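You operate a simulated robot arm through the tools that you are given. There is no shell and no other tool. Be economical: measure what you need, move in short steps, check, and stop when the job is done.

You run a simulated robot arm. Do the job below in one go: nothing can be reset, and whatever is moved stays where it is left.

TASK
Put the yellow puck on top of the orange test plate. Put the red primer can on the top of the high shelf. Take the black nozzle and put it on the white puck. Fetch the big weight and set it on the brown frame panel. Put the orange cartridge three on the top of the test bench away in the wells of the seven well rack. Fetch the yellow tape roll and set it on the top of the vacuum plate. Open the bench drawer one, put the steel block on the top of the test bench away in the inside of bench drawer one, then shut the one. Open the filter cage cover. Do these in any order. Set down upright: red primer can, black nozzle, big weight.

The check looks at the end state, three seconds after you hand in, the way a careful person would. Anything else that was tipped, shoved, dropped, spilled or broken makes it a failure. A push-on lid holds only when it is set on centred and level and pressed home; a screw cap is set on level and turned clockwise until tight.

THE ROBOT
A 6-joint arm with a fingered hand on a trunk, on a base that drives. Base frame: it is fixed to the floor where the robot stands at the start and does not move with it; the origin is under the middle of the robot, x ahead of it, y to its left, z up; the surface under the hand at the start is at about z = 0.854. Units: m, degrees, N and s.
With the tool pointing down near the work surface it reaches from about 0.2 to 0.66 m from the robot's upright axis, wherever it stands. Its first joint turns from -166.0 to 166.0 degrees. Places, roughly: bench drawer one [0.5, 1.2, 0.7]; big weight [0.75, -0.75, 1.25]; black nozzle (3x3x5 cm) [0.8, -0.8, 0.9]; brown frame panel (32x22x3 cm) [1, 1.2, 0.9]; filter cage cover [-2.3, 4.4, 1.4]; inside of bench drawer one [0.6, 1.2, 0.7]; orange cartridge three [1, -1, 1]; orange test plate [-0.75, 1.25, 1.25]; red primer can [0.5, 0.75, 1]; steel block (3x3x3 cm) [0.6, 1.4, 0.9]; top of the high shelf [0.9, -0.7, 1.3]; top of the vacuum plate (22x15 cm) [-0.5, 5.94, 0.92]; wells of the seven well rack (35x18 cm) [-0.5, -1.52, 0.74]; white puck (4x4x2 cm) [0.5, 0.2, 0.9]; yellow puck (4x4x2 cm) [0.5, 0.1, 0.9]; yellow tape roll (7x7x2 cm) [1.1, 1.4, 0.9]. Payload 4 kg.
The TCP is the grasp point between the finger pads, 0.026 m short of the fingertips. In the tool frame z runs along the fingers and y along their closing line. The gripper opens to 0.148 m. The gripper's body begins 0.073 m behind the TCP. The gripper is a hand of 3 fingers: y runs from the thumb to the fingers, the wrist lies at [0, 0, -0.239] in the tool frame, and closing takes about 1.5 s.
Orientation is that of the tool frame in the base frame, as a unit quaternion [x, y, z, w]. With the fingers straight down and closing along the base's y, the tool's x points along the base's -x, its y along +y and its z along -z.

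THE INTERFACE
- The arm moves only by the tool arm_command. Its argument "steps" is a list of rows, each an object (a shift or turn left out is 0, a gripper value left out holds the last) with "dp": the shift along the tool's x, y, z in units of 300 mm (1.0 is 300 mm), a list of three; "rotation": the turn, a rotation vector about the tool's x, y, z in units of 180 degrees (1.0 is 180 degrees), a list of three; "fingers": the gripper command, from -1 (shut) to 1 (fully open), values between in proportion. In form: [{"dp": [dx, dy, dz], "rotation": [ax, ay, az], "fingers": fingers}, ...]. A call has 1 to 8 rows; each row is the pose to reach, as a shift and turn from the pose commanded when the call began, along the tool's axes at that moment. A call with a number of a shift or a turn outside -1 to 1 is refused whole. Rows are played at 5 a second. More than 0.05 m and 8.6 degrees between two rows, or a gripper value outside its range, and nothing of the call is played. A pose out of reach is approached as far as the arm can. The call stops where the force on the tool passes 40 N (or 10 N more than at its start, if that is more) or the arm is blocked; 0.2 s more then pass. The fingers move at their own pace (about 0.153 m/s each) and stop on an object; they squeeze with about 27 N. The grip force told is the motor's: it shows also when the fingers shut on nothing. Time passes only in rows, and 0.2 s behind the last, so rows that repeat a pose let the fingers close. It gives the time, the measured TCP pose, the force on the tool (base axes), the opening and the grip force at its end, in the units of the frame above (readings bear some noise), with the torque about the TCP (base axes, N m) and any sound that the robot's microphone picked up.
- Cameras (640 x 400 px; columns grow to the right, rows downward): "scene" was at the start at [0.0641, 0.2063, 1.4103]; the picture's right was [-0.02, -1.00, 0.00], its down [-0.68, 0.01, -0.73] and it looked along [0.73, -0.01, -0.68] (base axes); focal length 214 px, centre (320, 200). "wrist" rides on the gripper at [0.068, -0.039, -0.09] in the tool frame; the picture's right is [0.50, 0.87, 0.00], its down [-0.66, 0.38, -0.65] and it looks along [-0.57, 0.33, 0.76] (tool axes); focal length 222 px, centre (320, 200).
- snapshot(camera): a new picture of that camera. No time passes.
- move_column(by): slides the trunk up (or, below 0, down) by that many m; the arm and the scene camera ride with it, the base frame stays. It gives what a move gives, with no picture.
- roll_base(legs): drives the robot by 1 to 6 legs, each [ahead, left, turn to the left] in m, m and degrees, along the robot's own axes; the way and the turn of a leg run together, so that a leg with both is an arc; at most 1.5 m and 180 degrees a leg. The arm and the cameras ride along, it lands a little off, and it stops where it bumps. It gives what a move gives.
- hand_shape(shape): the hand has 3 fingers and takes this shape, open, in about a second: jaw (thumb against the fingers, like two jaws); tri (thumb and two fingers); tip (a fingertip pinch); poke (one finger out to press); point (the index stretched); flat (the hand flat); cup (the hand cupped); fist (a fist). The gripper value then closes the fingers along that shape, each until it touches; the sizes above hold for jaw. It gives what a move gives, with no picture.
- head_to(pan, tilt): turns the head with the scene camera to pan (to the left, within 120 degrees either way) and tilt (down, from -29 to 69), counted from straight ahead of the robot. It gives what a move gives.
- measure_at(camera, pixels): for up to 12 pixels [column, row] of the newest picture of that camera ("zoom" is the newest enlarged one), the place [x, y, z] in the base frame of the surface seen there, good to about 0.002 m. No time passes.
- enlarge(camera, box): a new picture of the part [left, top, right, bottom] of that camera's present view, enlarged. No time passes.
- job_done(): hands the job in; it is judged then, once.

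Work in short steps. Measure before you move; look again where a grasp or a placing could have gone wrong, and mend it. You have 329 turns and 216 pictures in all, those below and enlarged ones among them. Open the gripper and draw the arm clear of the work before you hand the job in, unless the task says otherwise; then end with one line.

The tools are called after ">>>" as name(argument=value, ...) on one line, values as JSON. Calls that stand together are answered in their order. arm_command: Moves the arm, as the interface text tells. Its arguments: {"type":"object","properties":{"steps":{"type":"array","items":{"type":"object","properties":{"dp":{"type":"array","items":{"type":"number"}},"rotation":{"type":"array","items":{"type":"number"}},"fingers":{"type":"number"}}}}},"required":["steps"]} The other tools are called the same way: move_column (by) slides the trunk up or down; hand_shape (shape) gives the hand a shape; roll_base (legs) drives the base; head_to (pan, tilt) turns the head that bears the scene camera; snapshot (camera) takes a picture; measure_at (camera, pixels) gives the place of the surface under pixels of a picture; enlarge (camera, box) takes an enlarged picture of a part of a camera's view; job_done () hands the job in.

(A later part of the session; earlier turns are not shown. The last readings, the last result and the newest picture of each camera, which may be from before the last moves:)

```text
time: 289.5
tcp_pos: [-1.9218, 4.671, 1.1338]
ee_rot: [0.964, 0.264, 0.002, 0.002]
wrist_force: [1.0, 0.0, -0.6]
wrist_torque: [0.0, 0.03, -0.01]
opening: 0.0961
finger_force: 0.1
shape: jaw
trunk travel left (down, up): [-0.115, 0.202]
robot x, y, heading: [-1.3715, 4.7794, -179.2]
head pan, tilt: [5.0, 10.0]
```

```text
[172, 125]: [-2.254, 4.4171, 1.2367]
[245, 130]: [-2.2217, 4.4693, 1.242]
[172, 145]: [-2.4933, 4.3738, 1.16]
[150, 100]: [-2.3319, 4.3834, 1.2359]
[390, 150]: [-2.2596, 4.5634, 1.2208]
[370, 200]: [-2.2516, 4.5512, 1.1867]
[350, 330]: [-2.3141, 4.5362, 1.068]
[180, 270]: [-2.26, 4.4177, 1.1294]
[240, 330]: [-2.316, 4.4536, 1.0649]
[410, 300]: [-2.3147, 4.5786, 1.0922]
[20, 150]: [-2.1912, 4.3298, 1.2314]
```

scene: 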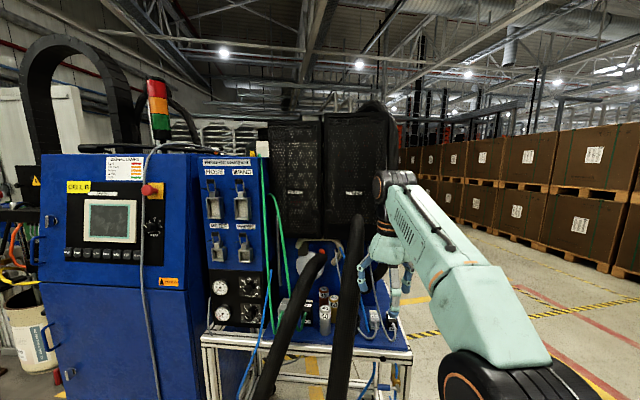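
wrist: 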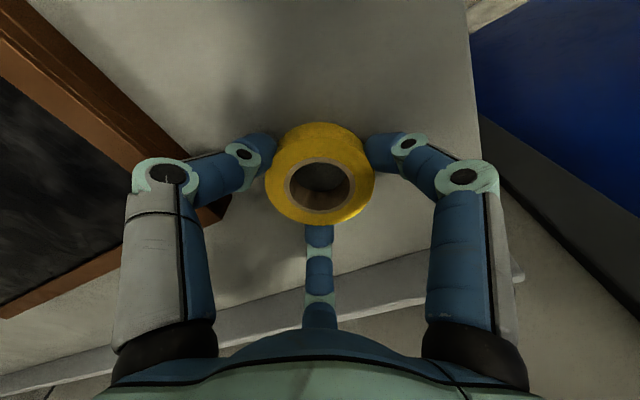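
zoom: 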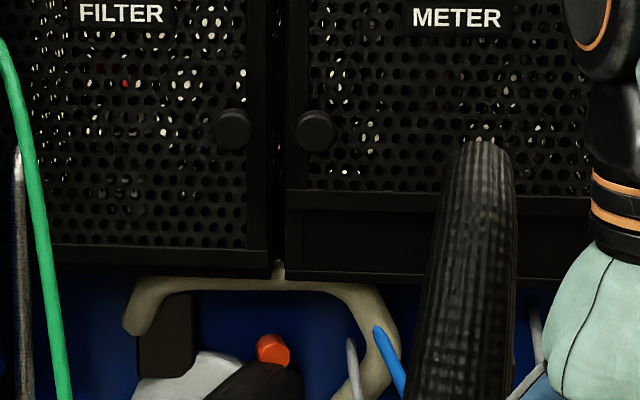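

>>> measure_at(camera="zoom", pixels=[[475, 160], [475, 200], [475, 250], [475, 300], [475, 350], [475, 390], [232, 130], [222, 120], [235, 112], [250, 140]])

>>> measure_at(camera="scene", pixels=[[350, 300], [340, 350], [290, 330], [315, 260], [270, 380], [380, 130]])

```text
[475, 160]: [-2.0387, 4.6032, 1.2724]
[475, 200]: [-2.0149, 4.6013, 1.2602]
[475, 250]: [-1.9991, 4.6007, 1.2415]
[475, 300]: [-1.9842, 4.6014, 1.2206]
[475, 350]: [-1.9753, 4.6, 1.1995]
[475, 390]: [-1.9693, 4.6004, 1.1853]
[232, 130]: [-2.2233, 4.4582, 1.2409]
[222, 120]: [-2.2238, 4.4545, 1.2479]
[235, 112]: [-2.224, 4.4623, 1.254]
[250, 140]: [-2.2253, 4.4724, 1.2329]
```

```text
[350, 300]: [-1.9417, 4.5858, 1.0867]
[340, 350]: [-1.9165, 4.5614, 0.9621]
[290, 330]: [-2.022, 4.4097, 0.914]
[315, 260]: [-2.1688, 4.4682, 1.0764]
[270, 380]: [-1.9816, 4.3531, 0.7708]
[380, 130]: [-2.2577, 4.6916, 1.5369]
```

The FILTER door has a knob at (−2.22, 4.458, 1.242), hinge on its left. A hose hangs at y≈4.6, so I back off, shift left, then bring the hand horizontal.

>>> roll_base(legs=[[-0.3, 0, 0], [0, 0.35, -0.8]])

>>> arm_command(steps=[{"rotation": [0, 0, 0.046], "fingers": 0.0}, {"rotation": [0, 0, 0.092]}, {"rotation": [0, 0, 0.138]}, {"rotation": [0, 0, 0.184]}, {"rotation": [0, 0, 0.23]}, {"rotation": [0, 0, 0.276]}, {"rotation": [0, 0, 0.322]}])

>>> arm_command(steps=[{"rotation": [0, 0, 0.046], "fingers": -0.4}, {"rotation": [0, 0, 0.092]}, {"rotation": [0, 0, 0.138]}, {"rotation": [0, 0, 0.181]}, {"rotation": [0, 0, 0.181]}])

```text
time: 294.8
tcp_pos: [-1.6259, 4.3257, 1.1342]
ee_rot: [0.966, 0.259, 0.002, 0.001]
wrist_force: [-0.6, 0.0, 0.0]
wrist_torque: [0.03, 0.0, 0.0]
opening: 0.0962
finger_force: 0.0
shape: jaw
trunk travel left (down, up): [-0.115, 0.202]
robot x, y, heading: [-1.0718, 4.4317, -179.9]
head pan, tilt: [5.0, 10.0]
```

```text
time: 296.4
tcp_pos: [-1.6249, 4.327, 1.1351]
ee_rot: [0.97, -0.243, 0.002, 0.0]
wrist_force: [0.2, 0.4, -0.2]
wrist_torque: [0.01, 0.01, 0.01]
opening: 0.0746
finger_force: 0.0
shape: jaw
trunk travel left (down, up): [-0.115, 0.202]
robot x, y, heading: [-1.0742, 4.4253, -179.8]
head pan, tilt: [5.0, 10.0]
```

```text
time: 297.6
tcp_pos: [-1.6253, 4.3261, 1.1343]
ee_rot: [0.863, -0.505, 0.003, -0.001]
wrist_force: [-0.1, -0.8, 0.3]
wrist_torque: [-0.03, -0.03, -0.01]
opening: 0.0447
finger_force: 0.1
shape: jaw
trunk travel left (down, up): [-0.115, 0.202]
robot x, y, heading: [-1.0723, 4.4277, -180.0]
head pan, tilt: [5.0, 10.0]
```

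>>> arm_command(steps=[{"rotation": [-0.0411, -0.0231, 0]}, {"rotation": [-0.0822, -0.0462, 0]}, {"rotation": [-0.1233, -0.0693, 0]}, {"rotation": [-0.1644, -0.0924, 0]}, {"rotation": [-0.2055, -0.1155, 0]}, {"rotation": [-0.2466, -0.1386, 0]}, {"rotation": [-0.2877, -0.1617, 0]}, {"rotation": [-0.3288, -0.1848, 0]}])

>>> arm_command(steps=[{"rotation": [-0.0411, -0.0231, 0]}, {"rotation": [-0.0822, -0.0462, 0]}, {"rotation": [-0.1072, -0.0602, 0]}, {"rotation": [-0.1072, -0.0602, 0]}])

```text
time: 299.4
tcp_pos: [-1.6247, 4.3246, 1.1345]
ee_rot: [0.718, -0.418, -0.479, 0.282]
wrist_force: [0.4, -0.5, 0.7]
wrist_torque: [0.02, -0.04, 0.03]
opening: 0.0447
finger_force: 0.0
shape: jaw
trunk travel left (down, up): [-0.115, 0.202]
robot x, y, heading: [-1.074, 4.4295, -179.7]
head pan, tilt: [5.0, 10.0]
```

```text
time: 300.4
tcp_pos: [-1.6269, 4.3254, 1.1355]
ee_rot: [0.613, -0.356, -0.608, 0.358]
wrist_force: [1.0, 0.8, 0.1]
wrist_torque: [-0.02, 0.0, -0.01]
opening: 0.0445
finger_force: 0.0
shape: jaw
trunk travel left (down, up): [-0.115, 0.202]
robot x, y, heading: [-1.0772, 4.4278, -179.9]
head pan, tilt: [5.0, 10.0]
```

Hand is horizontal toward −x. Align with the knob in y and z, then roll ahead 0.3 m and look.

>>> arm_command(steps=[{"dp": [-0.14, 0.023, 0]}, {"dp": [-0.28, 0.046, 0]}, {"dp": [-0.42, 0.069, 0]}, {"dp": [-0.561, 0.092, 0]}, {"dp": [-0.561, 0.092, 0]}])

>>> roll_base(legs=[[0.3, 0, 0]])

>>> snapshot(camera="scene")

>>> snapshot(camera="wrist")

```text
time: 301.6
tcp_pos: [-1.6248, 4.413, 1.253]
ee_rot: [-0.609, 0.368, 0.611, -0.347]
wrist_force: [0.8, 0.4, -0.3]
wrist_torque: [-0.02, 0.0, -0.01]
opening: 0.0446
finger_force: 0.0
shape: jaw
out of reach, approached as far as the arm can: row 2, 3, 4, 5
trunk travel left (down, up): [-0.115, 0.202]
robot x, y, heading: [-1.0776, 4.4311, -180.0]
head pan, tilt: [5.0, 10.0]
```

```text
time: 303.6
tcp_pos: [-1.9202, 4.4166, 1.2526]
ee_rot: [-0.609, 0.369, 0.611, -0.346]
wrist_force: [-0.8, -0.4, -0.5]
wrist_torque: [0.04, 0.01, -0.02]
opening: 0.0445
finger_force: 0.0
shape: jaw
trunk travel left (down, up): [-0.115, 0.202]
robot x, y, heading: [-1.3713, 4.4241, 180.1]
head pan, tilt: [5.0, 10.0]
```

```text
120 pictures are left
```

scene: 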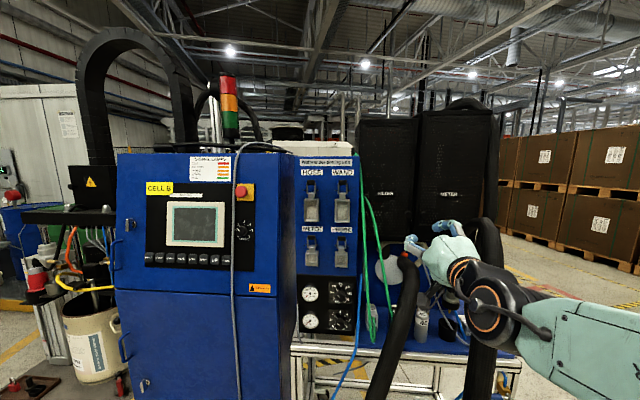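

```text
119 pictures are left
```

wrist: 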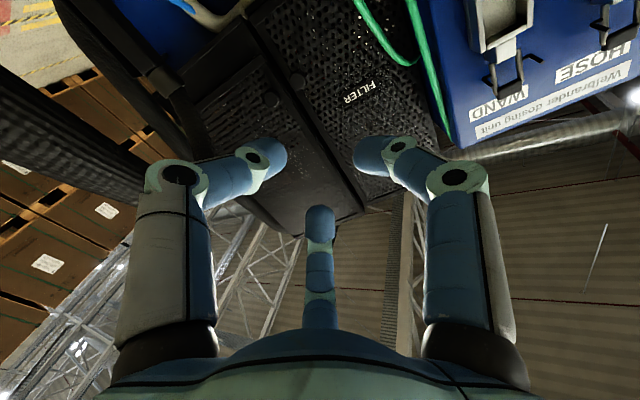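

Reach forward 0.18 m and see whether the pose becomes attainable.

>>> arm_command(steps=[{"dp": [0, 0, 0.1]}, {"dp": [0, 0, 0.22]}, {"dp": [0, 0, 0.34]}, {"dp": [0, 0, 0.46]}, {"dp": [0, 0, 0.6]}, {"dp": [0, 0, 0.6]}])

>>> snapshot(camera="wrist")

```text
time: 305.0
tcp_pos: [-2.1, 4.4227, 1.2537]
ee_rot: [-0.608, 0.37, 0.612, -0.345]
wrist_force: [-0.2, -0.3, -0.2]
wrist_torque: [-0.01, 0.0, -0.01]
opening: 0.0447
finger_force: 0.0
shape: jaw
trunk travel left (down, up): [-0.115, 0.202]
robot x, y, heading: [-1.3699, 4.4251, 179.8]
head pan, tilt: [5.0, 10.0]
```

```text
118 pictures are left
```

wrist: 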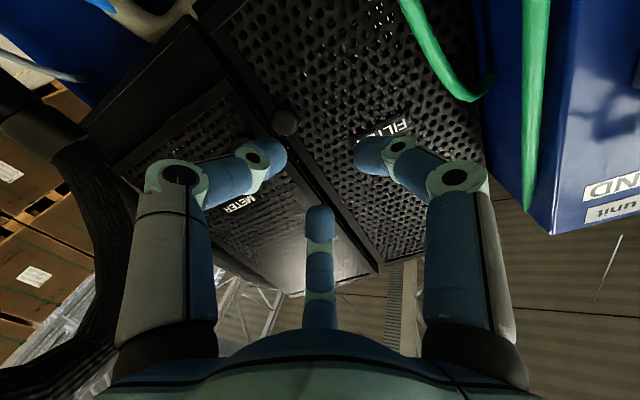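

>>> measure_at(camera="wrist", pixels=[[285, 123], [280, 115], [292, 128], [60, 270], [110, 200]])

>>> arm_command(steps=[{"dp": [-0.042, -0.045, 0.002]}, {"dp": [-0.084, -0.091, 0.004]}, {"dp": [-0.084, -0.091, 0.004]}])

>>> snapshot(camera="wrist")

```text
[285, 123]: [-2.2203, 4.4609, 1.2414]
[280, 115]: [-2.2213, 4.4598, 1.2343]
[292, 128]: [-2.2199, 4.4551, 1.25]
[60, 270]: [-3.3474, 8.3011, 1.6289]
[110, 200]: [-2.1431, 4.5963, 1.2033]
```

```text
time: 305.8
tcp_pos: [-2.1022, 4.447, 1.2313]
ee_rot: [0.619, -0.395, -0.601, 0.316]
wrist_force: [-0.2, -0.2, 0.5]
wrist_torque: [0.03, -0.01, -0.04]
opening: 0.0448
finger_force: 0.0
shape: jaw
out of reach, approached as far as the arm can: row 1, 2, 3
trunk travel left (down, up): [-0.115, 0.202]
robot x, y, heading: [-1.3692, 4.4293, 180.0]
head pan, tilt: [5.0, 10.0]
```

```text
117 pictures are left
```

wrist: 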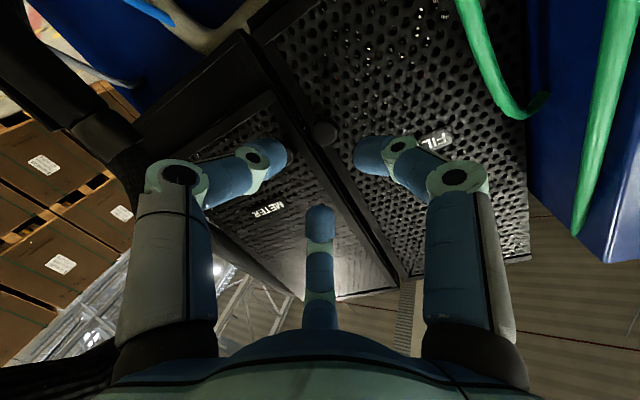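

Knob is at (−2.22, 4.458, 1.242); raise the trunk 0.02 to line up along the slightly tilted tool axis, opening 0.05.

>>> move_column(by=0.02)

>>> arm_command(steps=[{"dp": [0, 0, 0.08], "fingers": -0.35}, {"dp": [0, 0, 0.16]}, {"dp": [0, 0, 0.24]}, {"dp": [0, 0, 0.24]}])

>>> snapshot(camera="wrist")

```text
time: 306.5
tcp_pos: [-2.0974, 4.4469, 1.259]
ee_rot: [0.617, -0.394, -0.603, 0.317]
wrist_force: [0.1, 0.4, 0.4]
wrist_torque: [0.03, 0.02, 0.02]
opening: 0.0447
finger_force: 0.0
shape: jaw
trunk travel left (down, up): [-0.135, 0.182]
robot x, y, heading: [-1.3747, 4.4269, 179.6]
head pan, tilt: [5.0, 10.0]
```

```text
time: 307.5
tcp_pos: [-2.1673, 4.452, 1.2541]
ee_rot: [0.617, -0.392, -0.604, 0.318]
wrist_force: [0.2, -0.4, -1.0]
wrist_torque: [0.03, 0.03, 0.01]
opening: 0.0477
finger_force: 0.1
shape: jaw
trunk travel left (down, up): [-0.135, 0.182]
robot x, y, heading: [-1.3711, 4.4268, 180.0]
head pan, tilt: [5.0, 10.0]
```

```text
116 pictures are left
```

wrist: 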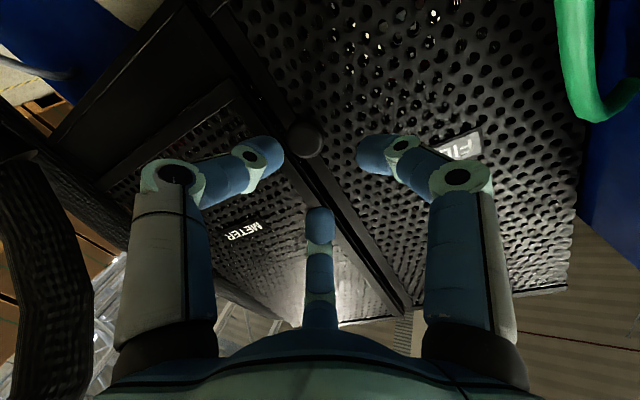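

Correct by about 1.3 cm down and advance 3 cm.

>>> arm_command(steps=[{"dp": [0.017, -0.045, 0.0]}, {"dp": [0.017, -0.045, 0.05]}, {"dp": [0.017, -0.045, 0.09]}, {"dp": [0.017, -0.045, 0.09]}])

>>> snapshot(camera="wrist")

```text
time: 308.5
tcp_pos: [-2.1948, 4.4575, 1.2376]
ee_rot: [0.617, -0.394, -0.603, 0.317]
wrist_force: [0.3, -0.3, -0.3]
wrist_torque: [-0.04, -0.03, -0.02]
opening: 0.0478
finger_force: 0.0
shape: jaw
out of reach, approached as far as the arm can: row 3
trunk travel left (down, up): [-0.135, 0.182]
robot x, y, heading: [-1.3667, 4.4286, 179.8]
head pan, tilt: [5.0, 10.0]
```

```text
115 pictures are left
```

wrist: 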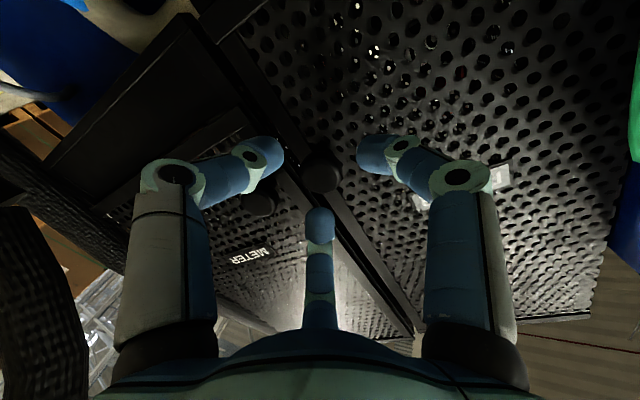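

Knob is centred at (321,178). Advance 2.2 cm and close.

>>> arm_command(steps=[{"dp": [0, 0, 0.04]}, {"dp": [0, 0, 0.07]}, {"dp": [0, 0, 0.07]}])

>>> arm_command(steps=[{"fingers": -1}, {"fingers": -1}, {"fingers": -1}, {"fingers": -1}, {"fingers": -1}, {"fingers": -1}])

>>> snapshot(camera="wrist")

```text
time: 309.3
tcp_pos: [-2.2157, 4.4604, 1.2364]
ee_rot: [0.617, -0.394, -0.604, 0.317]
wrist_force: [-0.4, -0.3, 0.1]
wrist_torque: [0.03, 0.0, -0.03]
opening: 0.0479
finger_force: 0.1
shape: jaw
out of reach, approached as far as the arm can: row 1
trunk travel left (down, up): [-0.135, 0.182]
robot x, y, heading: [-1.3703, 4.4289, 180.0]
head pan, tilt: [5.0, 10.0]
```

```text
time: 310.7
tcp_pos: [-2.2157, 4.4604, 1.2351]
ee_rot: [0.617, -0.394, -0.603, 0.318]
wrist_force: [0.1, 1.1, -6.8]
wrist_torque: [-0.03, 0.19, 0.07]
opening: 0.0142
finger_force: 27.4
shape: jaw
trunk travel left (down, up): [-0.135, 0.182]
robot x, y, heading: [-1.3723, 4.4277, 179.9]
head pan, tilt: [5.0, 10.0]
```

```text
114 pictures are left
```

wrist: 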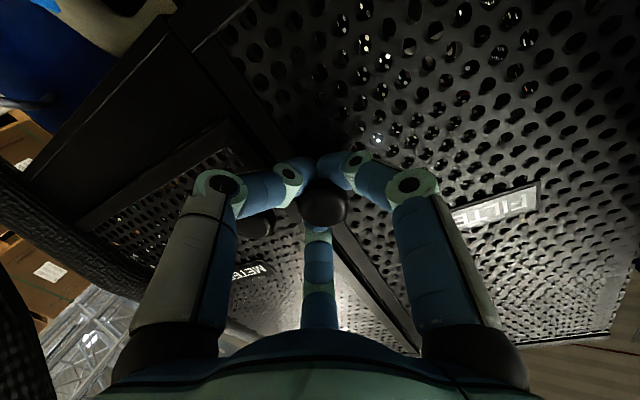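

Knob gripped. Pull it along the door arc (hinge at y≈4.285), turning the hand with it, first to 16°.

>>> arm_command(steps=[{"dp": [0.007, 0.001, -0.04], "rotation": [0.011, -0.0193, 0.0016]}, {"dp": [0.014, 0.001, -0.08], "rotation": [0.0219, -0.0386, 0.0032]}, {"dp": [0.026, 0.005, -0.12], "rotation": [0.033, -0.058, 0.0048]}, {"dp": [0.038, 0.009, -0.157], "rotation": [0.0439, -0.0771, 0.0064]}, {"dp": [0.038, 0.009, -0.157], "rotation": [0.0439, -0.0771, 0.0064]}])

>>> snapshot(camera="wrist")

>>> enlarge(camera="scene", box=[330, 100, 510, 270])

```text
time: 311.9
tcp_pos: [-2.1693, 4.4427, 1.2353]
ee_rot: [-0.556, 0.476, 0.641, -0.231]
wrist_force: [0.8, -1.7, -6.3]
wrist_torque: [-0.02, 0.16, 0.1]
opening: 0.0139
finger_force: 27.0
shape: jaw
out of reach, approached as far as the arm can: row 1
trunk travel left (down, up): [-0.135, 0.182]
robot x, y, heading: [-1.3697, 4.4313, 179.8]
head pan, tilt: [5.0, 10.0]
```

```text
113 pictures are left
```

wrist: 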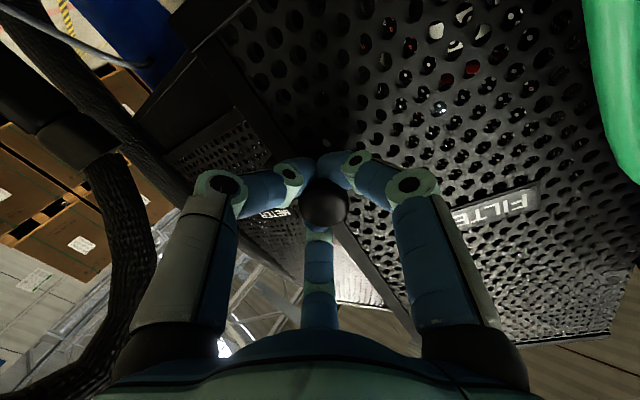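

```text
2.35 times, centred on (420, 185) of scene
```

zoom: 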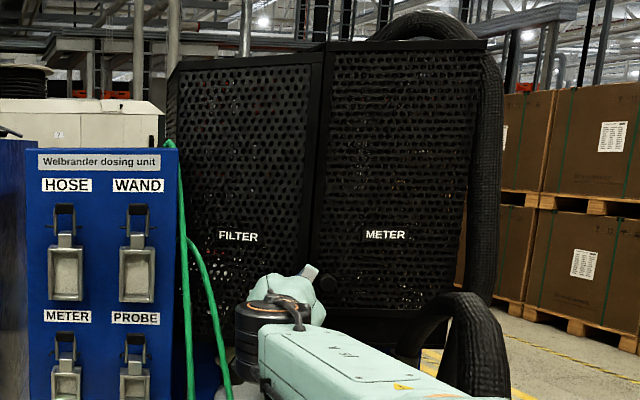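

The door opens. Continue the same arc to 48°.

>>> arm_command(steps=[{"dp": [0.006, 0.0, -0.04], "rotation": [0.011, -0.0193, 0.0016]}, {"dp": [0.014, 0.001, -0.08], "rotation": [0.0219, -0.0386, 0.0032]}, {"dp": [0.025, 0.004, -0.119], "rotation": [0.033, -0.058, 0.0048]}, {"dp": [0.037, 0.008, -0.157], "rotation": [0.0439, -0.0771, 0.0064]}, {"dp": [0.053, 0.014, -0.195], "rotation": [0.0548, -0.0964, 0.008]}, {"dp": [0.07, 0.021, -0.231], "rotation": [0.0658, -0.1157, 0.0096]}, {"dp": [0.09, 0.029, -0.266], "rotation": [0.0768, -0.135, 0.0112]}, {"dp": [0.111, 0.038, -0.299], "rotation": [0.0877, -0.1542, 0.0128]}])

>>> enlarge(camera="scene", box=[330, 100, 510, 270])

```text
time: 313.7
tcp_pos: [-2.098, 4.3794, 1.2352]
ee_rot: [-0.402, 0.61, 0.681, -0.044]
wrist_force: [-7.7, -6.4, -5.3]
wrist_torque: [0.07, 0.22, 0.07]
opening: 0.0129
finger_force: 27.0
shape: jaw
trunk travel left (down, up): [-0.135, 0.182]
robot x, y, heading: [-1.3723, 4.4272, 179.9]
head pan, tilt: [5.0, 10.0]
```

```text
2.35 times, centred on (420, 185) of scene
```

zoom: 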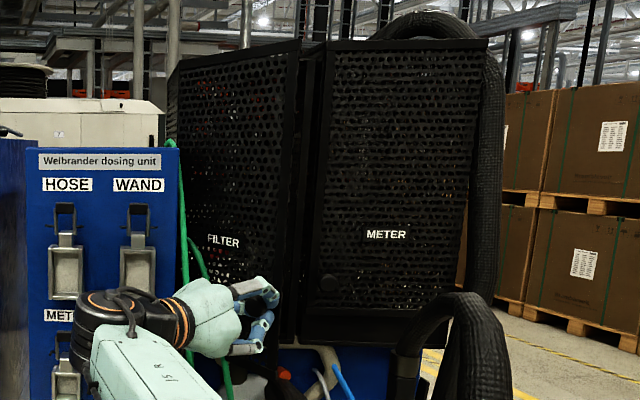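

Door at ~48°. Release the knob and back the hand off, then I will push the door from inside.

>>> arm_command(steps=[{"fingers": -0.3}, {"fingers": -0.3}, {"fingers": -0.3}, {"dp": [0, 0, -0.1]}, {"dp": [0, 0, -0.23]}, {"dp": [0, 0, -0.36]}, {"dp": [0, 0, -0.36]}])

>>> enlarge(camera="scene", box=[330, 100, 510, 270])

```text
time: 315.3
tcp_pos: [-2.0323, 4.2939, 1.2431]
ee_rot: [-0.403, 0.611, 0.68, -0.044]
wrist_force: [0.1, 0.8, -0.5]
wrist_torque: [0.02, -0.01, -0.03]
opening: 0.0516
finger_force: 0.0
shape: jaw
trunk travel left (down, up): [-0.135, 0.182]
robot x, y, heading: [-1.3706, 4.4297, 180.0]
head pan, tilt: [5.0, 10.0]
```

```text
2.35 times, centred on (420, 185) of scene
```

zoom: 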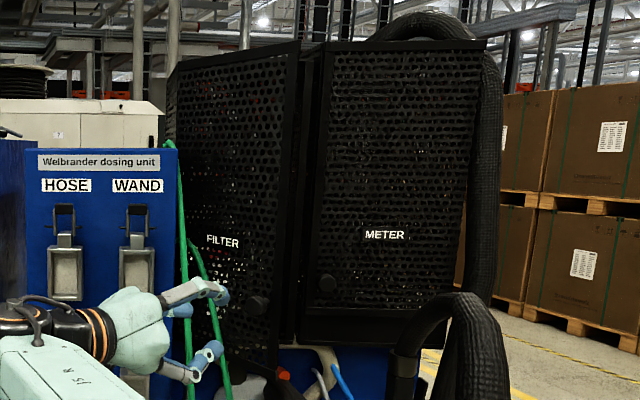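

>>> measure_at(camera="zoom", pixels=[[272, 340], [258, 303], [292, 70], [290, 150], [185, 90], [195, 230], [215, 300]])

```text
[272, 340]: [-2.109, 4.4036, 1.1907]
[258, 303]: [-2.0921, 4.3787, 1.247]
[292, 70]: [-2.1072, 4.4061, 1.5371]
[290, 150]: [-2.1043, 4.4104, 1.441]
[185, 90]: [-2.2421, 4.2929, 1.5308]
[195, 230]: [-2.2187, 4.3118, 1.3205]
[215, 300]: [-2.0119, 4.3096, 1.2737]
```

Bring the hand back to pointing −x in front of the opening at (−1.96, 4.47, 1.30).

>>> arm_command(steps=[{"dp": [-0.103, -0.007, -0.073], "rotation": [-0.0208, 0.0364, -0.0028], "fingers": -1}, {"dp": [-0.206, -0.014, -0.147], "rotation": [-0.0415, 0.0728, -0.0056]}, {"dp": [-0.28, -0.028, -0.055], "rotation": [-0.0623, 0.1092, -0.0084]}, {"dp": [-0.354, -0.042, 0.037], "rotation": [-0.083, 0.1457, -0.0112]}, {"dp": [-0.427, -0.055, 0.13], "rotation": [-0.1038, 0.1821, -0.014]}, {"dp": [-0.5, -0.069, 0.222], "rotation": [-0.1246, 0.2185, -0.0169]}, {"dp": [-0.574, -0.083, 0.314], "rotation": [-0.1454, 0.255, -0.0197]}, {"dp": [-0.574, -0.083, 0.314], "rotation": [-0.1454, 0.255, -0.0197]}])

>>> snapshot(camera="scene")

>>> snapshot(camera="wrist")

```text
time: 317.1
tcp_pos: [-1.963, 4.4557, 1.2878]
ee_rot: [0.633, -0.402, -0.586, 0.307]
wrist_force: [1.0, 0.4, 0.0]
wrist_torque: [0.02, 0.02, 0.0]
opening: 0.0002
finger_force: 26.9
shape: jaw
out of reach, approached as far as the arm can: row 7
trunk travel left (down, up): [-0.135, 0.182]
robot x, y, heading: [-1.3716, 4.4315, 179.8]
head pan, tilt: [5.0, 10.0]
```

```text
109 pictures are left
```

scene: 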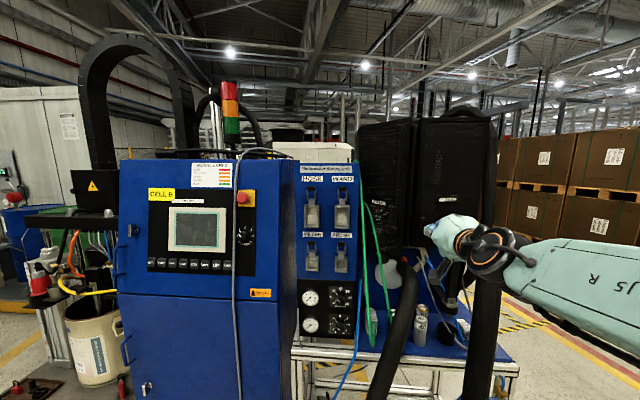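

```text
108 pictures are left
```

wrist: 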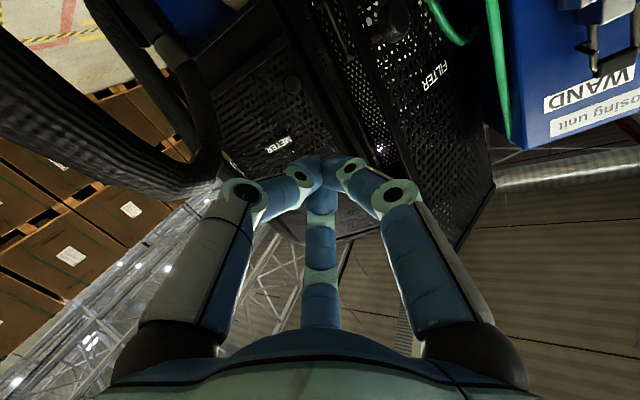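

Insert the closed fingers 0.2 m forward into the gap beside the door's inner side.

>>> arm_command(steps=[{"dp": [0.001, 0.02, 0.13]}, {"dp": [0.003, 0.04, 0.26]}, {"dp": [0.004, 0.06, 0.39]}, {"dp": [0.006, 0.08, 0.52]}, {"dp": [0.007, 0.099, 0.65]}, {"dp": [0.007, 0.099, 0.65]}])

>>> snapshot(camera="wrist")

>>> enlarge(camera="scene", box=[330, 100, 510, 270])

```text
time: 318.5
tcp_pos: [-2.1583, 4.4521, 1.3134]
ee_rot: [0.631, -0.369, -0.589, 0.344]
wrist_force: [0.8, 0.1, 0.2]
wrist_torque: [-0.02, -0.01, 0.02]
opening: 0.0
finger_force: 26.7
shape: jaw
out of reach, approached as far as the arm can: row 1, 2, 3
trunk travel left (down, up): [-0.135, 0.182]
robot x, y, heading: [-1.3682, 4.4237, 180.1]
head pan, tilt: [5.0, 10.0]
```

```text
107 pictures are left
```

wrist: 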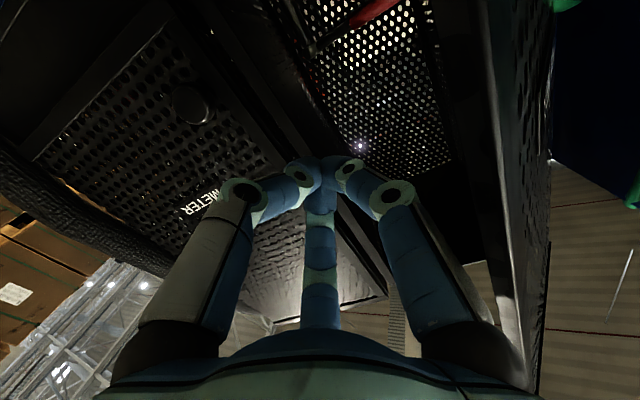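

```text
2.35 times, centred on (420, 185) of scene
```

zoom: 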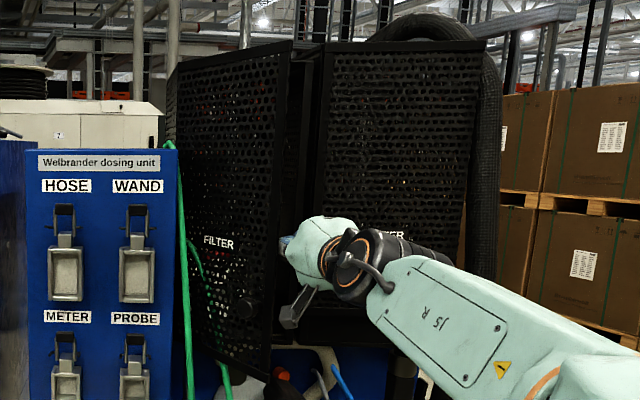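

Push the door wider: move 0.12 m toward −y.

>>> arm_command(steps=[{"dp": [0.058, 0.033, 0]}, {"dp": [0.116, 0.065, 0]}, {"dp": [0.174, 0.098, 0]}, {"dp": [0.232, 0.131, 0]}, {"dp": [0.29, 0.163, 0]}, {"dp": [0.348, 0.196, 0]}, {"dp": [0.348, 0.196, 0]}])

>>> enlarge(camera="scene", box=[330, 100, 510, 270])

```text
time: 319.9
tcp_pos: [-2.15, 4.386, 1.339]
ee_rot: [-0.594, 0.343, 0.627, -0.369]
wrist_force: [41.7, 12.5, -4.2]
wrist_torque: [1.06, -2.98, 2.91]
opening: 0.0001
finger_force: 27.2
shape: jaw
out of reach, approached as far as the arm can: row 1, 2, 3, 4, 5, 6
trunk travel left (down, up): [-0.135, 0.182]
robot x, y, heading: [-1.3705, 4.4282, 180.0]
head pan, tilt: [5.0, 10.0]
stopped in row 6: the force on the tool passed its limit at 72 N (the readings are from after the stop); the commanded pose is now the measured one
```

```text
2.35 times, centred on (420, 185) of scene
```

zoom: 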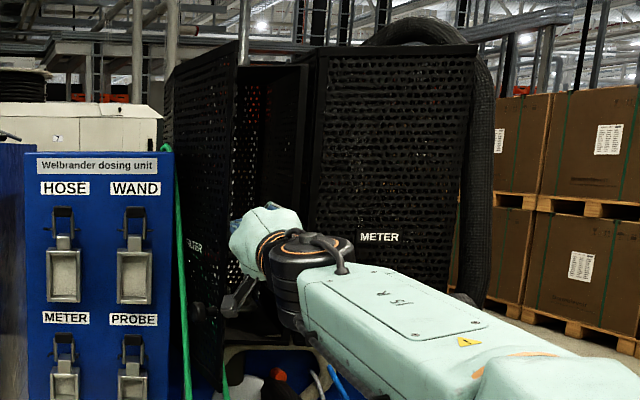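

Force limit reached; the door looks much wider. Back off a little and measure the door edge.

>>> measure_at(camera="zoom", pixels=[[238, 70], [233, 150], [225, 210], [190, 100], [222, 360], [216, 340]])

>>> arm_command(steps=[{"dp": [0, 0, -0.05]}, {"dp": [-0.03, 0, -0.13]}, {"dp": [-0.06, -0.02, -0.25]}, {"dp": [-0.06, -0.02, -0.4]}, {"dp": [-0.06, -0.02, -0.55]}, {"dp": [-0.06, -0.02, -0.65]}])

>>> snapshot(camera="scene")

```text
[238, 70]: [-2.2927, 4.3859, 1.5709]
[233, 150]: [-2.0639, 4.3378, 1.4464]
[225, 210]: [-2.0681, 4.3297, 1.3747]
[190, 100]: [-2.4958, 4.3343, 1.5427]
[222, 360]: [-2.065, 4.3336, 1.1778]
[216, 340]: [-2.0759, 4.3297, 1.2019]
```

```text
time: 321.2
tcp_pos: [-1.9621, 4.4027, 1.3274]
ee_rot: [-0.596, 0.348, 0.626, -0.364]
wrist_force: [0.0, -0.3, 0.5]
wrist_torque: [-0.01, 0.02, -0.03]
opening: 0.0
finger_force: 27.3
shape: jaw
trunk travel left (down, up): [-0.135, 0.182]
robot x, y, heading: [-1.3698, 4.4303, 179.6]
head pan, tilt: [5.0, 10.0]
```

```text
104 pictures are left
```

scene: 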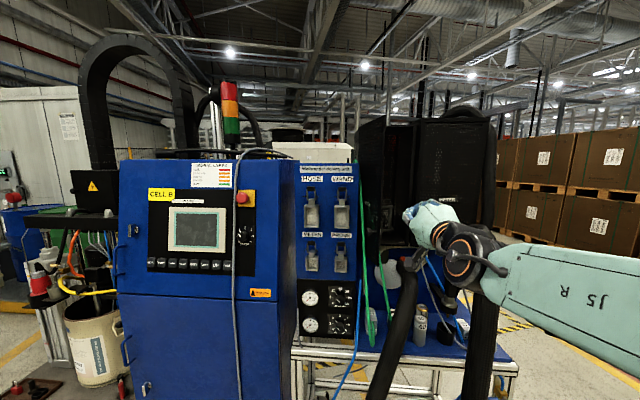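

The door stands at about 75°. I push once more near its outer edge for a wider opening.

>>> arm_command(steps=[{"dp": [-0.05, -0.03, 0.1]}, {"dp": [-0.05, -0.03, 0.2]}, {"dp": [-0.05, -0.03, 0.3]}, {"dp": [-0.05, -0.03, 0.38]}, {"dp": [-0.05, -0.03, 0.38]}])

>>> snapshot(camera="wrist")

```text
time: 322.4
tcp_pos: [-2.0774, 4.4162, 1.3255]
ee_rot: [-0.605, 0.361, 0.619, -0.347]
wrist_force: [0.7, 0.1, 0.3]
wrist_torque: [0.0, 0.01, 0.04]
opening: 0.0002
finger_force: 27.0
shape: jaw
out of reach, approached as far as the arm can: row 1, 2, 3, 4, 5
trunk travel left (down, up): [-0.135, 0.182]
robot x, y, heading: [-1.3643, 4.4304, 180.3]
head pan, tilt: [5.0, 10.0]
```

```text
103 pictures are left
```

wrist: 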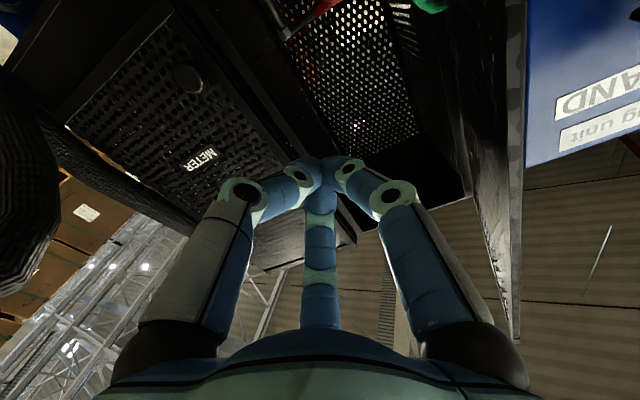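

>>> arm_command(steps=[{"dp": [0.06, 0.034, 0]}, {"dp": [0.12, 0.069, 0]}, {"dp": [0.18, 0.103, 0]}, {"dp": [0.23, 0.132, 0]}, {"dp": [0.275, 0.158, 0]}, {"dp": [0.318, 0.183, 0]}, {"dp": [0.318, 0.183, 0]}])

>>> enlarge(camera="scene", box=[330, 100, 510, 270])

```text
time: 324.1
tcp_pos: [-2.0755, 4.317, 1.3347]
ee_rot: [-0.596, 0.346, 0.626, -0.367]
wrist_force: [10.3, 26.7, -8.8]
wrist_torque: [0.37, 0.17, 0.91]
opening: 0.0
finger_force: 27.0
shape: jaw
trunk travel left (down, up): [-0.135, 0.182]
robot x, y, heading: [-1.3666, 4.4299, 179.6]
head pan, tilt: [5.0, 10.0]
```

```text
2.35 times, centred on (420, 185) of scene
```

zoom: 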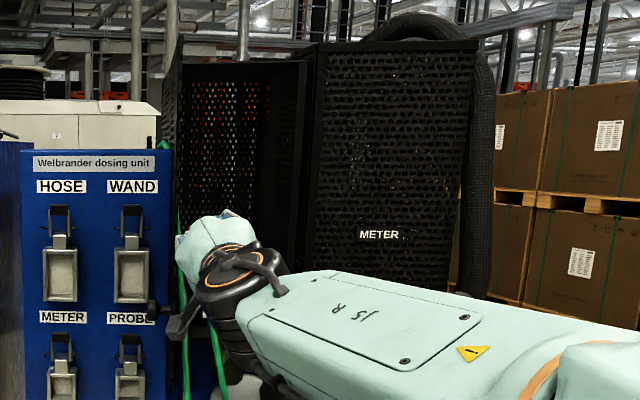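

The door is now fully open (~95°), seen edge-on at zoom (175,100). Back the hand out.

>>> arm_command(steps=[{"dp": [-0.06, -0.03, -0.03]}, {"dp": [-0.1, -0.05, -0.15]}, {"dp": [-0.1, -0.05, -0.3]}, {"dp": [-0.1, -0.05, -0.45]}, {"dp": [-0.1, -0.05, -0.6]}])

>>> roll_base(legs=[[-0.3, 0, 0]])

>>> snapshot(camera="scene")

```text
time: 325.2
tcp_pos: [-1.8947, 4.3453, 1.3268]
ee_rot: [-0.597, 0.343, 0.625, -0.368]
wrist_force: [0.9, -0.3, -0.9]
wrist_torque: [0.03, -0.02, 0.02]
opening: 0.0001
finger_force: 26.4
shape: jaw
trunk travel left (down, up): [-0.135, 0.182]
robot x, y, heading: [-1.37, 4.431, 180.1]
head pan, tilt: [5.0, 10.0]
```

```text
time: 327.3
tcp_pos: [-1.5974, 4.3433, 1.3271]
ee_rot: [-0.598, 0.342, 0.624, -0.369]
wrist_force: [-0.4, 0.1, 0.1]
wrist_torque: [-0.02, 0.02, -0.05]
opening: 0.0
finger_force: 27.4
shape: jaw
trunk travel left (down, up): [-0.135, 0.182]
robot x, y, heading: [-1.0695, 4.4272, -179.8]
head pan, tilt: [5.0, 10.0]
```

```text
101 pictures are left
```

scene: 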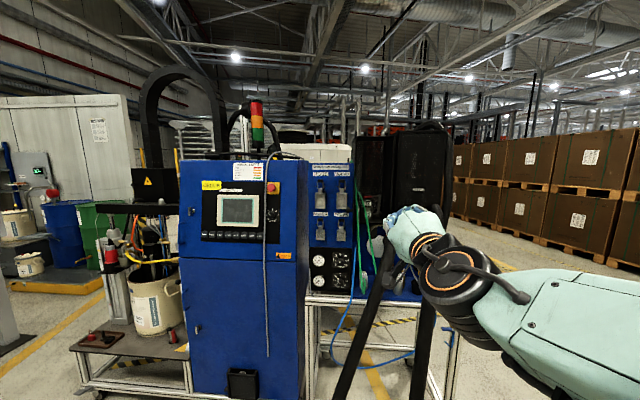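

>>> enlarge(camera="scene", box=[330, 110, 460, 240])

>>> measure_at(camera="zoom", pixels=[[135, 120], [140, 80], [150, 120], [165, 100], [175, 200], [145, 200]])

```text
3.08 times, centred on (395, 175) of scene
```

zoom: 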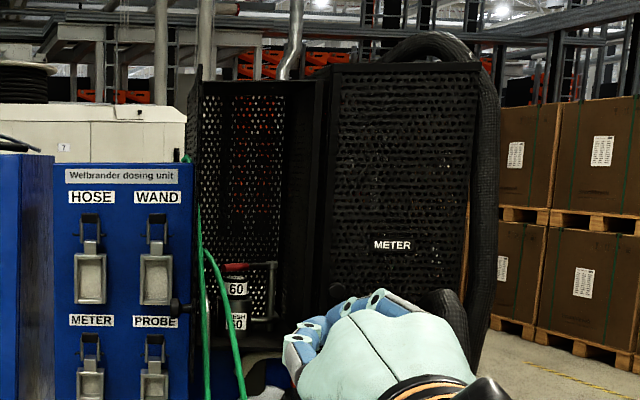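

```text
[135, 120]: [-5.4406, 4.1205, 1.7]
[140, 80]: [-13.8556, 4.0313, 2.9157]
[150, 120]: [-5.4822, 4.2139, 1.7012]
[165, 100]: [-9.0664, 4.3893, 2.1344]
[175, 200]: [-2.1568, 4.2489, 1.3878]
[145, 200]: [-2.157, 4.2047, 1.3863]
```

Cover is wide open. Now return the hand to pointing down.

>>> arm_command(steps=[{"dp": [0.03, -0.055, -0.02], "rotation": [0.0405, 0.023, 0.0007], "fingers": -0.3}, {"dp": [0.06, -0.11, -0.04], "rotation": [0.081, 0.046, 0.0014]}, {"dp": [0.09, -0.165, -0.06], "rotation": [0.1215, 0.069, 0.002]}, {"dp": [0.12, -0.22, -0.08], "rotation": [0.162, 0.092, 0.0027]}, {"dp": [0.15, -0.275, -0.1], "rotation": [0.2025, 0.115, 0.0033]}, {"dp": [0.18, -0.33, -0.12], "rotation": [0.243, 0.138, 0.004]}, {"dp": [0.21, -0.385, -0.14], "rotation": [0.2835, 0.161, 0.0046]}, {"dp": [0.24, -0.43, -0.16], "rotation": [0.324, 0.184, 0.0053]}])

>>> arm_command(steps=[{"rotation": [0.0405, 0.023, 0.0007]}, {"rotation": [0.081, 0.046, 0.0014]}, {"rotation": [0.111, 0.063, 0.0018]}, {"rotation": [0.111, 0.063, 0.0018]}])

```text
time: 329.1
tcp_pos: [-1.556, 4.3448, 1.1757]
ee_rot: [0.844, -0.489, -0.187, 0.118]
wrist_force: [0.5, -0.4, 0.3]
wrist_torque: [-0.02, -0.01, 0.03]
opening: 0.0514
finger_force: 0.1
shape: jaw
trunk travel left (down, up): [-0.135, 0.182]
robot x, y, heading: [-1.0697, 4.426, -179.8]
head pan, tilt: [5.0, 10.0]
```

```text
time: 330.1
tcp_pos: [-1.557, 4.346, 1.1771]
ee_rot: [0.864, -0.503, -0.017, 0.018]
wrist_force: [-0.1, 0.2, 0.0]
wrist_torque: [-0.02, 0.01, -0.02]
opening: 0.0513
finger_force: 0.0
shape: jaw
trunk travel left (down, up): [-0.135, 0.182]
robot x, y, heading: [-1.0668, 4.4256, -180.1]
head pan, tilt: [5.0, 10.0]
```

>>> arm_command(steps=[{"rotation": [0.0154, 0.0036, 0]}, {"rotation": [0.0154, 0.0036, 0]}])

>>> roll_base(legs=[[-0.7, 0, 0], [0, 1.3, 0], [0, 1.1, 0], [0, 0, 180]])

>>> head_to(pan=-40, tilt=35)

>>> snapshot(camera="scene")

```text
time: 330.7
tcp_pos: [-1.5577, 4.3447, 1.176]
ee_rot: [0.864, -0.503, -0.002, 0.0]
wrist_force: [-0.5, -0.7, 0.5]
wrist_torque: [-0.04, -0.03, 0.0]
opening: 0.0515
finger_force: 0.0
shape: jaw
trunk travel left (down, up): [-0.135, 0.182]
robot x, y, heading: [-1.0691, 4.4313, -179.8]
head pan, tilt: [5.0, 10.0]
```

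```text
time: 362.4
tcp_pos: [0.1443, 2.1237, 1.1773]
ee_rot: [0.507, 0.862, 0.001, 0.002]
wrist_force: [-0.1, 1.1, -0.4]
wrist_torque: [0.01, 0.0, 0.0]
opening: 0.0514
finger_force: 0.0
shape: jaw
trunk travel left (down, up): [-0.135, 0.182]
robot x, y, heading: [-0.3445, 2.0473, -0.4]
head pan, tilt: [5.0, 10.0]
```

```text
time: 363.6
tcp_pos: [0.1448, 2.1237, 1.1769]
ee_rot: [0.507, 0.862, 0.001, 0.001]
wrist_force: [-0.6, 0.6, 0.6]
wrist_torque: [0.01, -0.03, 0.03]
opening: 0.0515
finger_force: 0.1
shape: jaw
trunk travel left (down, up): [-0.135, 0.182]
robot x, y, heading: [-0.3427, 2.042, -0.4]
head pan, tilt: [-40.0, 35.0]
```

```text
99 pictures are left
```

scene: 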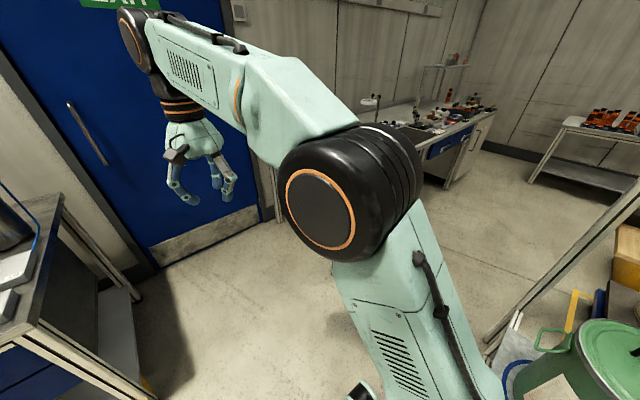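

>>> roll_base(legs=[[0.12, -0.72, 0.4]])

>>> head_to(pan=-10, tilt=45)

>>> snapshot(camera="scene")

```text
time: 366.5
tcp_pos: [0.1818, 1.9491, 1.1767]
ee_rot: [0.505, 0.863, 0.001, 0.001]
wrist_force: [0.5, -1.1, -0.1]
wrist_torque: [-0.03, -0.05, 0.03]
opening: 0.0515
finger_force: 0.0
shape: jaw
trunk travel left (down, up): [-0.135, 0.182]
robot x, y, heading: [-0.3047, 1.8631, -0.4]
head pan, tilt: [-40.0, 35.0]
stopped in leg 1: the robot was blocked; the commanded pose is now the measured one
```

```text
time: 367.5
tcp_pos: [0.1815, 1.9486, 1.1774]
ee_rot: [0.506, 0.863, 0.001, 0.001]
wrist_force: [-0.1, 0.4, -0.3]
wrist_torque: [-0.01, -0.01, -0.01]
opening: 0.0515
finger_force: 0.0
shape: jaw
trunk travel left (down, up): [-0.135, 0.182]
robot x, y, heading: [-0.3062, 1.8656, -0.1]
head pan, tilt: [-10.0, 45.0]
```

```text
98 pictures are left
```

scene: 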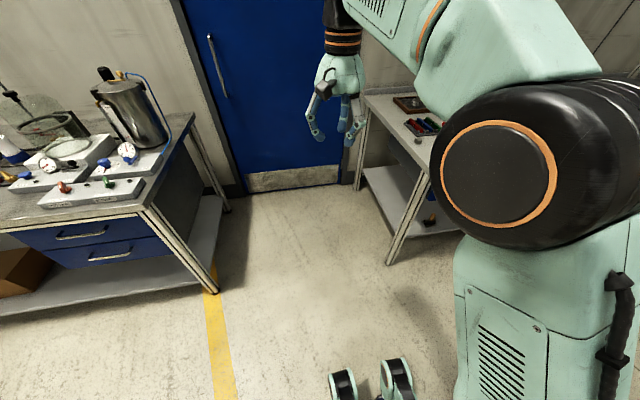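

Blocked, probably by the barrel bench behind the rack at right. Look there.

>>> head_to(pan=-110, tilt=40)

>>> snapshot(camera="scene")

```text
time: 369.2
tcp_pos: [0.1814, 1.9484, 1.1765]
ee_rot: [0.506, 0.862, 0.001, 0.002]
wrist_force: [-0.4, -0.1, -0.1]
wrist_torque: [0.01, 0.04, 0.02]
opening: 0.0516
finger_force: 0.1
shape: jaw
trunk travel left (down, up): [-0.135, 0.182]
robot x, y, heading: [-0.3032, 1.868, -0.3]
head pan, tilt: [-110.0, 40.0]
```

```text
97 pictures are left
```

scene: 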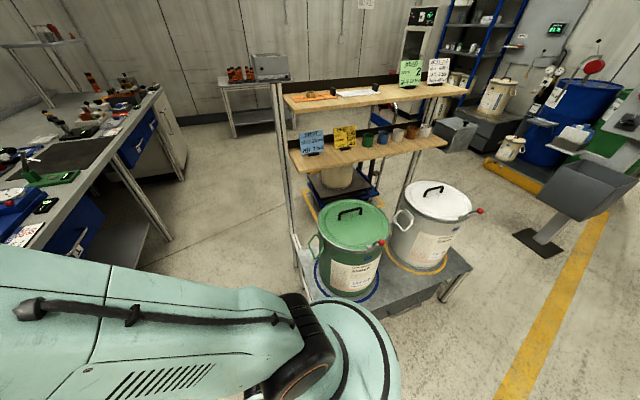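

The barrels are still on their marks. Move away by +x first, then go right along the bench.

>>> roll_base(legs=[[0, 0.1, 0], [0.22, 0, 0], [0, -0.65, 0]])

>>> head_to(pan=-5, tilt=50)

>>> snapshot(camera="scene")

```text
time: 377.8
tcp_pos: [0.3983, 1.3994, 1.1776]
ee_rot: [0.51, 0.86, 0.001, 0.001]
wrist_force: [-1.4, 0.4, 0.5]
wrist_torque: [0.01, -0.01, -0.01]
opening: 0.0516
finger_force: 0.0
shape: jaw
trunk travel left (down, up): [-0.135, 0.182]
robot x, y, heading: [-0.088, 1.3188, -1.2]
head pan, tilt: [-110.0, 40.0]
```

```text
time: 379.6
tcp_pos: [0.3989, 1.4009, 1.1767]
ee_rot: [0.512, 0.859, 0.0, 0.001]
wrist_force: [0.5, 0.1, 0.8]
wrist_torque: [-0.02, -0.05, 0.02]
opening: 0.0512
finger_force: 0.1
shape: jaw
trunk travel left (down, up): [-0.135, 0.182]
robot x, y, heading: [-0.0914, 1.3268, -0.9]
head pan, tilt: [-5.0, 50.0]
```

```text
96 pictures are left
```

scene: 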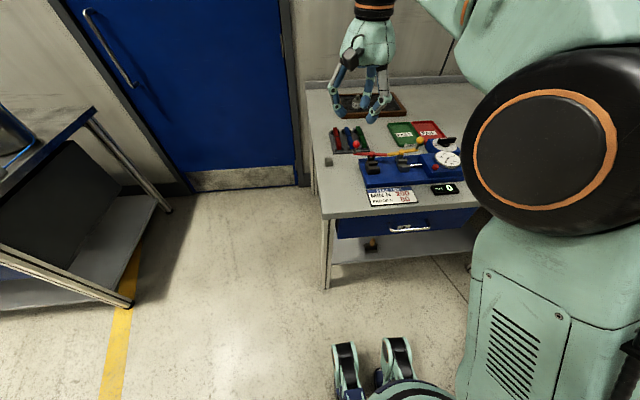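

>>> enlarge(camera="scene", box=[310, 140, 490, 260])

>>> measure_at(camera="zoom", pixels=[[285, 310], [350, 310], [430, 295], [355, 320], [100, 290], [110, 320], [560, 250], [355, 300], [65, 75], [70, 60]])

```text
3.33 times, centred on (400, 200) of scene
```

zoom: 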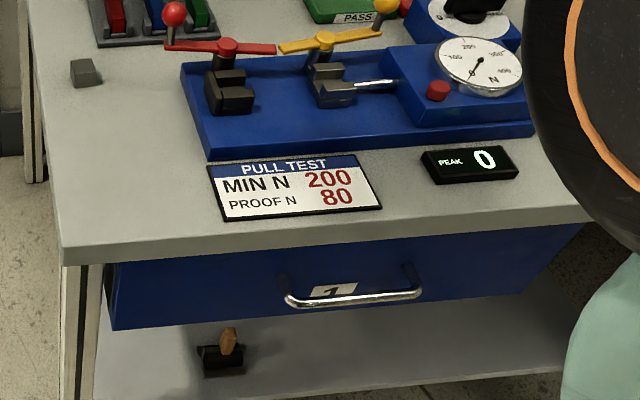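

```text
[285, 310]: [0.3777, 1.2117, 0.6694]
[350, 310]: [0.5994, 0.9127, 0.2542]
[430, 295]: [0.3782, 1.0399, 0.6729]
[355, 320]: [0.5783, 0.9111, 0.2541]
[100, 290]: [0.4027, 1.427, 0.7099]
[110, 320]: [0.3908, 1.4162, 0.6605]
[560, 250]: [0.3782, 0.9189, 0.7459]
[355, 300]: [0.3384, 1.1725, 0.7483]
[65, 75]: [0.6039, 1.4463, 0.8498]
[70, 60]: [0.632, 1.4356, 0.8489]
```

>>> enlarge(camera="scene", box=[380, 210, 444, 250])

>>> measure_at(camera="zoom", pixels=[[110, 188], [110, 170], [250, 198], [350, 190], [380, 182], [365, 140], [100, 140], [250, 205], [250, 180], [55, 250]])

```text
10.00 times, centred on (412, 230) of scene
```

zoom: 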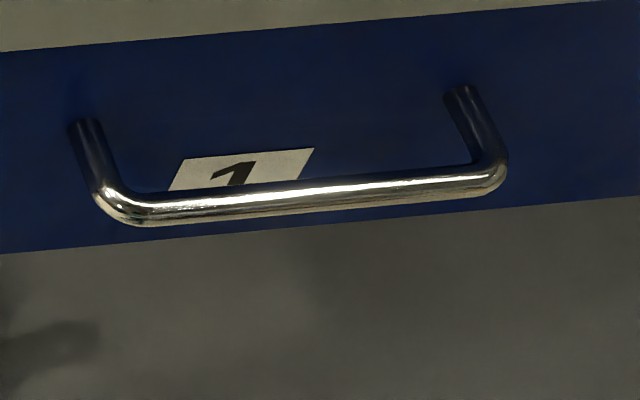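

```text
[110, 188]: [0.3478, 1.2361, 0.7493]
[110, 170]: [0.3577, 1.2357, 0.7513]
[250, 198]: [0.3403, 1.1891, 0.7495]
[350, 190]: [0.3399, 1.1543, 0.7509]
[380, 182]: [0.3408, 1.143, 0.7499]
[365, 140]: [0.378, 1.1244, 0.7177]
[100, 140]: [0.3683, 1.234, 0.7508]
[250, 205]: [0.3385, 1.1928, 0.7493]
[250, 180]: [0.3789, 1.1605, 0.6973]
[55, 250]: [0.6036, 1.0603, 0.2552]
```

Handle bar: x≈0.343, z≈0.748, y 1.10–1.24. I drive to the right of the drawer so the arm can pull straight, and turn the hand so the thumb will be below.

>>> roll_base(legs=[[0, -0.67, 1.0]])

>>> arm_command(steps=[{"dp": [0.0, 0, 0.03], "rotation": [0, 0, 0.045]}, {"dp": [0.0, 0, 0.06], "rotation": [0, 0, 0.09]}, {"dp": [0.0, 0, 0.1], "rotation": [0, 0, 0.135]}, {"dp": [0.0, 0, 0.1], "rotation": [0, 0, 0.165]}, {"dp": [0.0, 0, 0.1], "rotation": [0, 0, 0.165]}])

```text
time: 385.8
tcp_pos: [0.3925, 0.7536, 1.1768]
ee_rot: [0.502, 0.865, 0.0, 0.002]
wrist_force: [-0.2, 0.4, -0.4]
wrist_torque: [0.02, 0.0, 0.0]
opening: 0.0515
finger_force: 0.1
shape: jaw
trunk travel left (down, up): [-0.135, 0.182]
robot x, y, heading: [-0.0915, 0.6683, 0.1]
head pan, tilt: [-5.0, 50.0]
```

```text
time: 387.0
tcp_pos: [0.3933, 0.7546, 1.1475]
ee_rot: [0.708, 0.707, 0.001, 0.0]
wrist_force: [0.1, 0.5, -0.6]
wrist_torque: [0.0, -0.01, -0.01]
opening: 0.0517
finger_force: 0.1
shape: jaw
trunk travel left (down, up): [-0.135, 0.182]
robot x, y, heading: [-0.0948, 0.6682, 0.2]
head pan, tilt: [-5.0, 50.0]
```

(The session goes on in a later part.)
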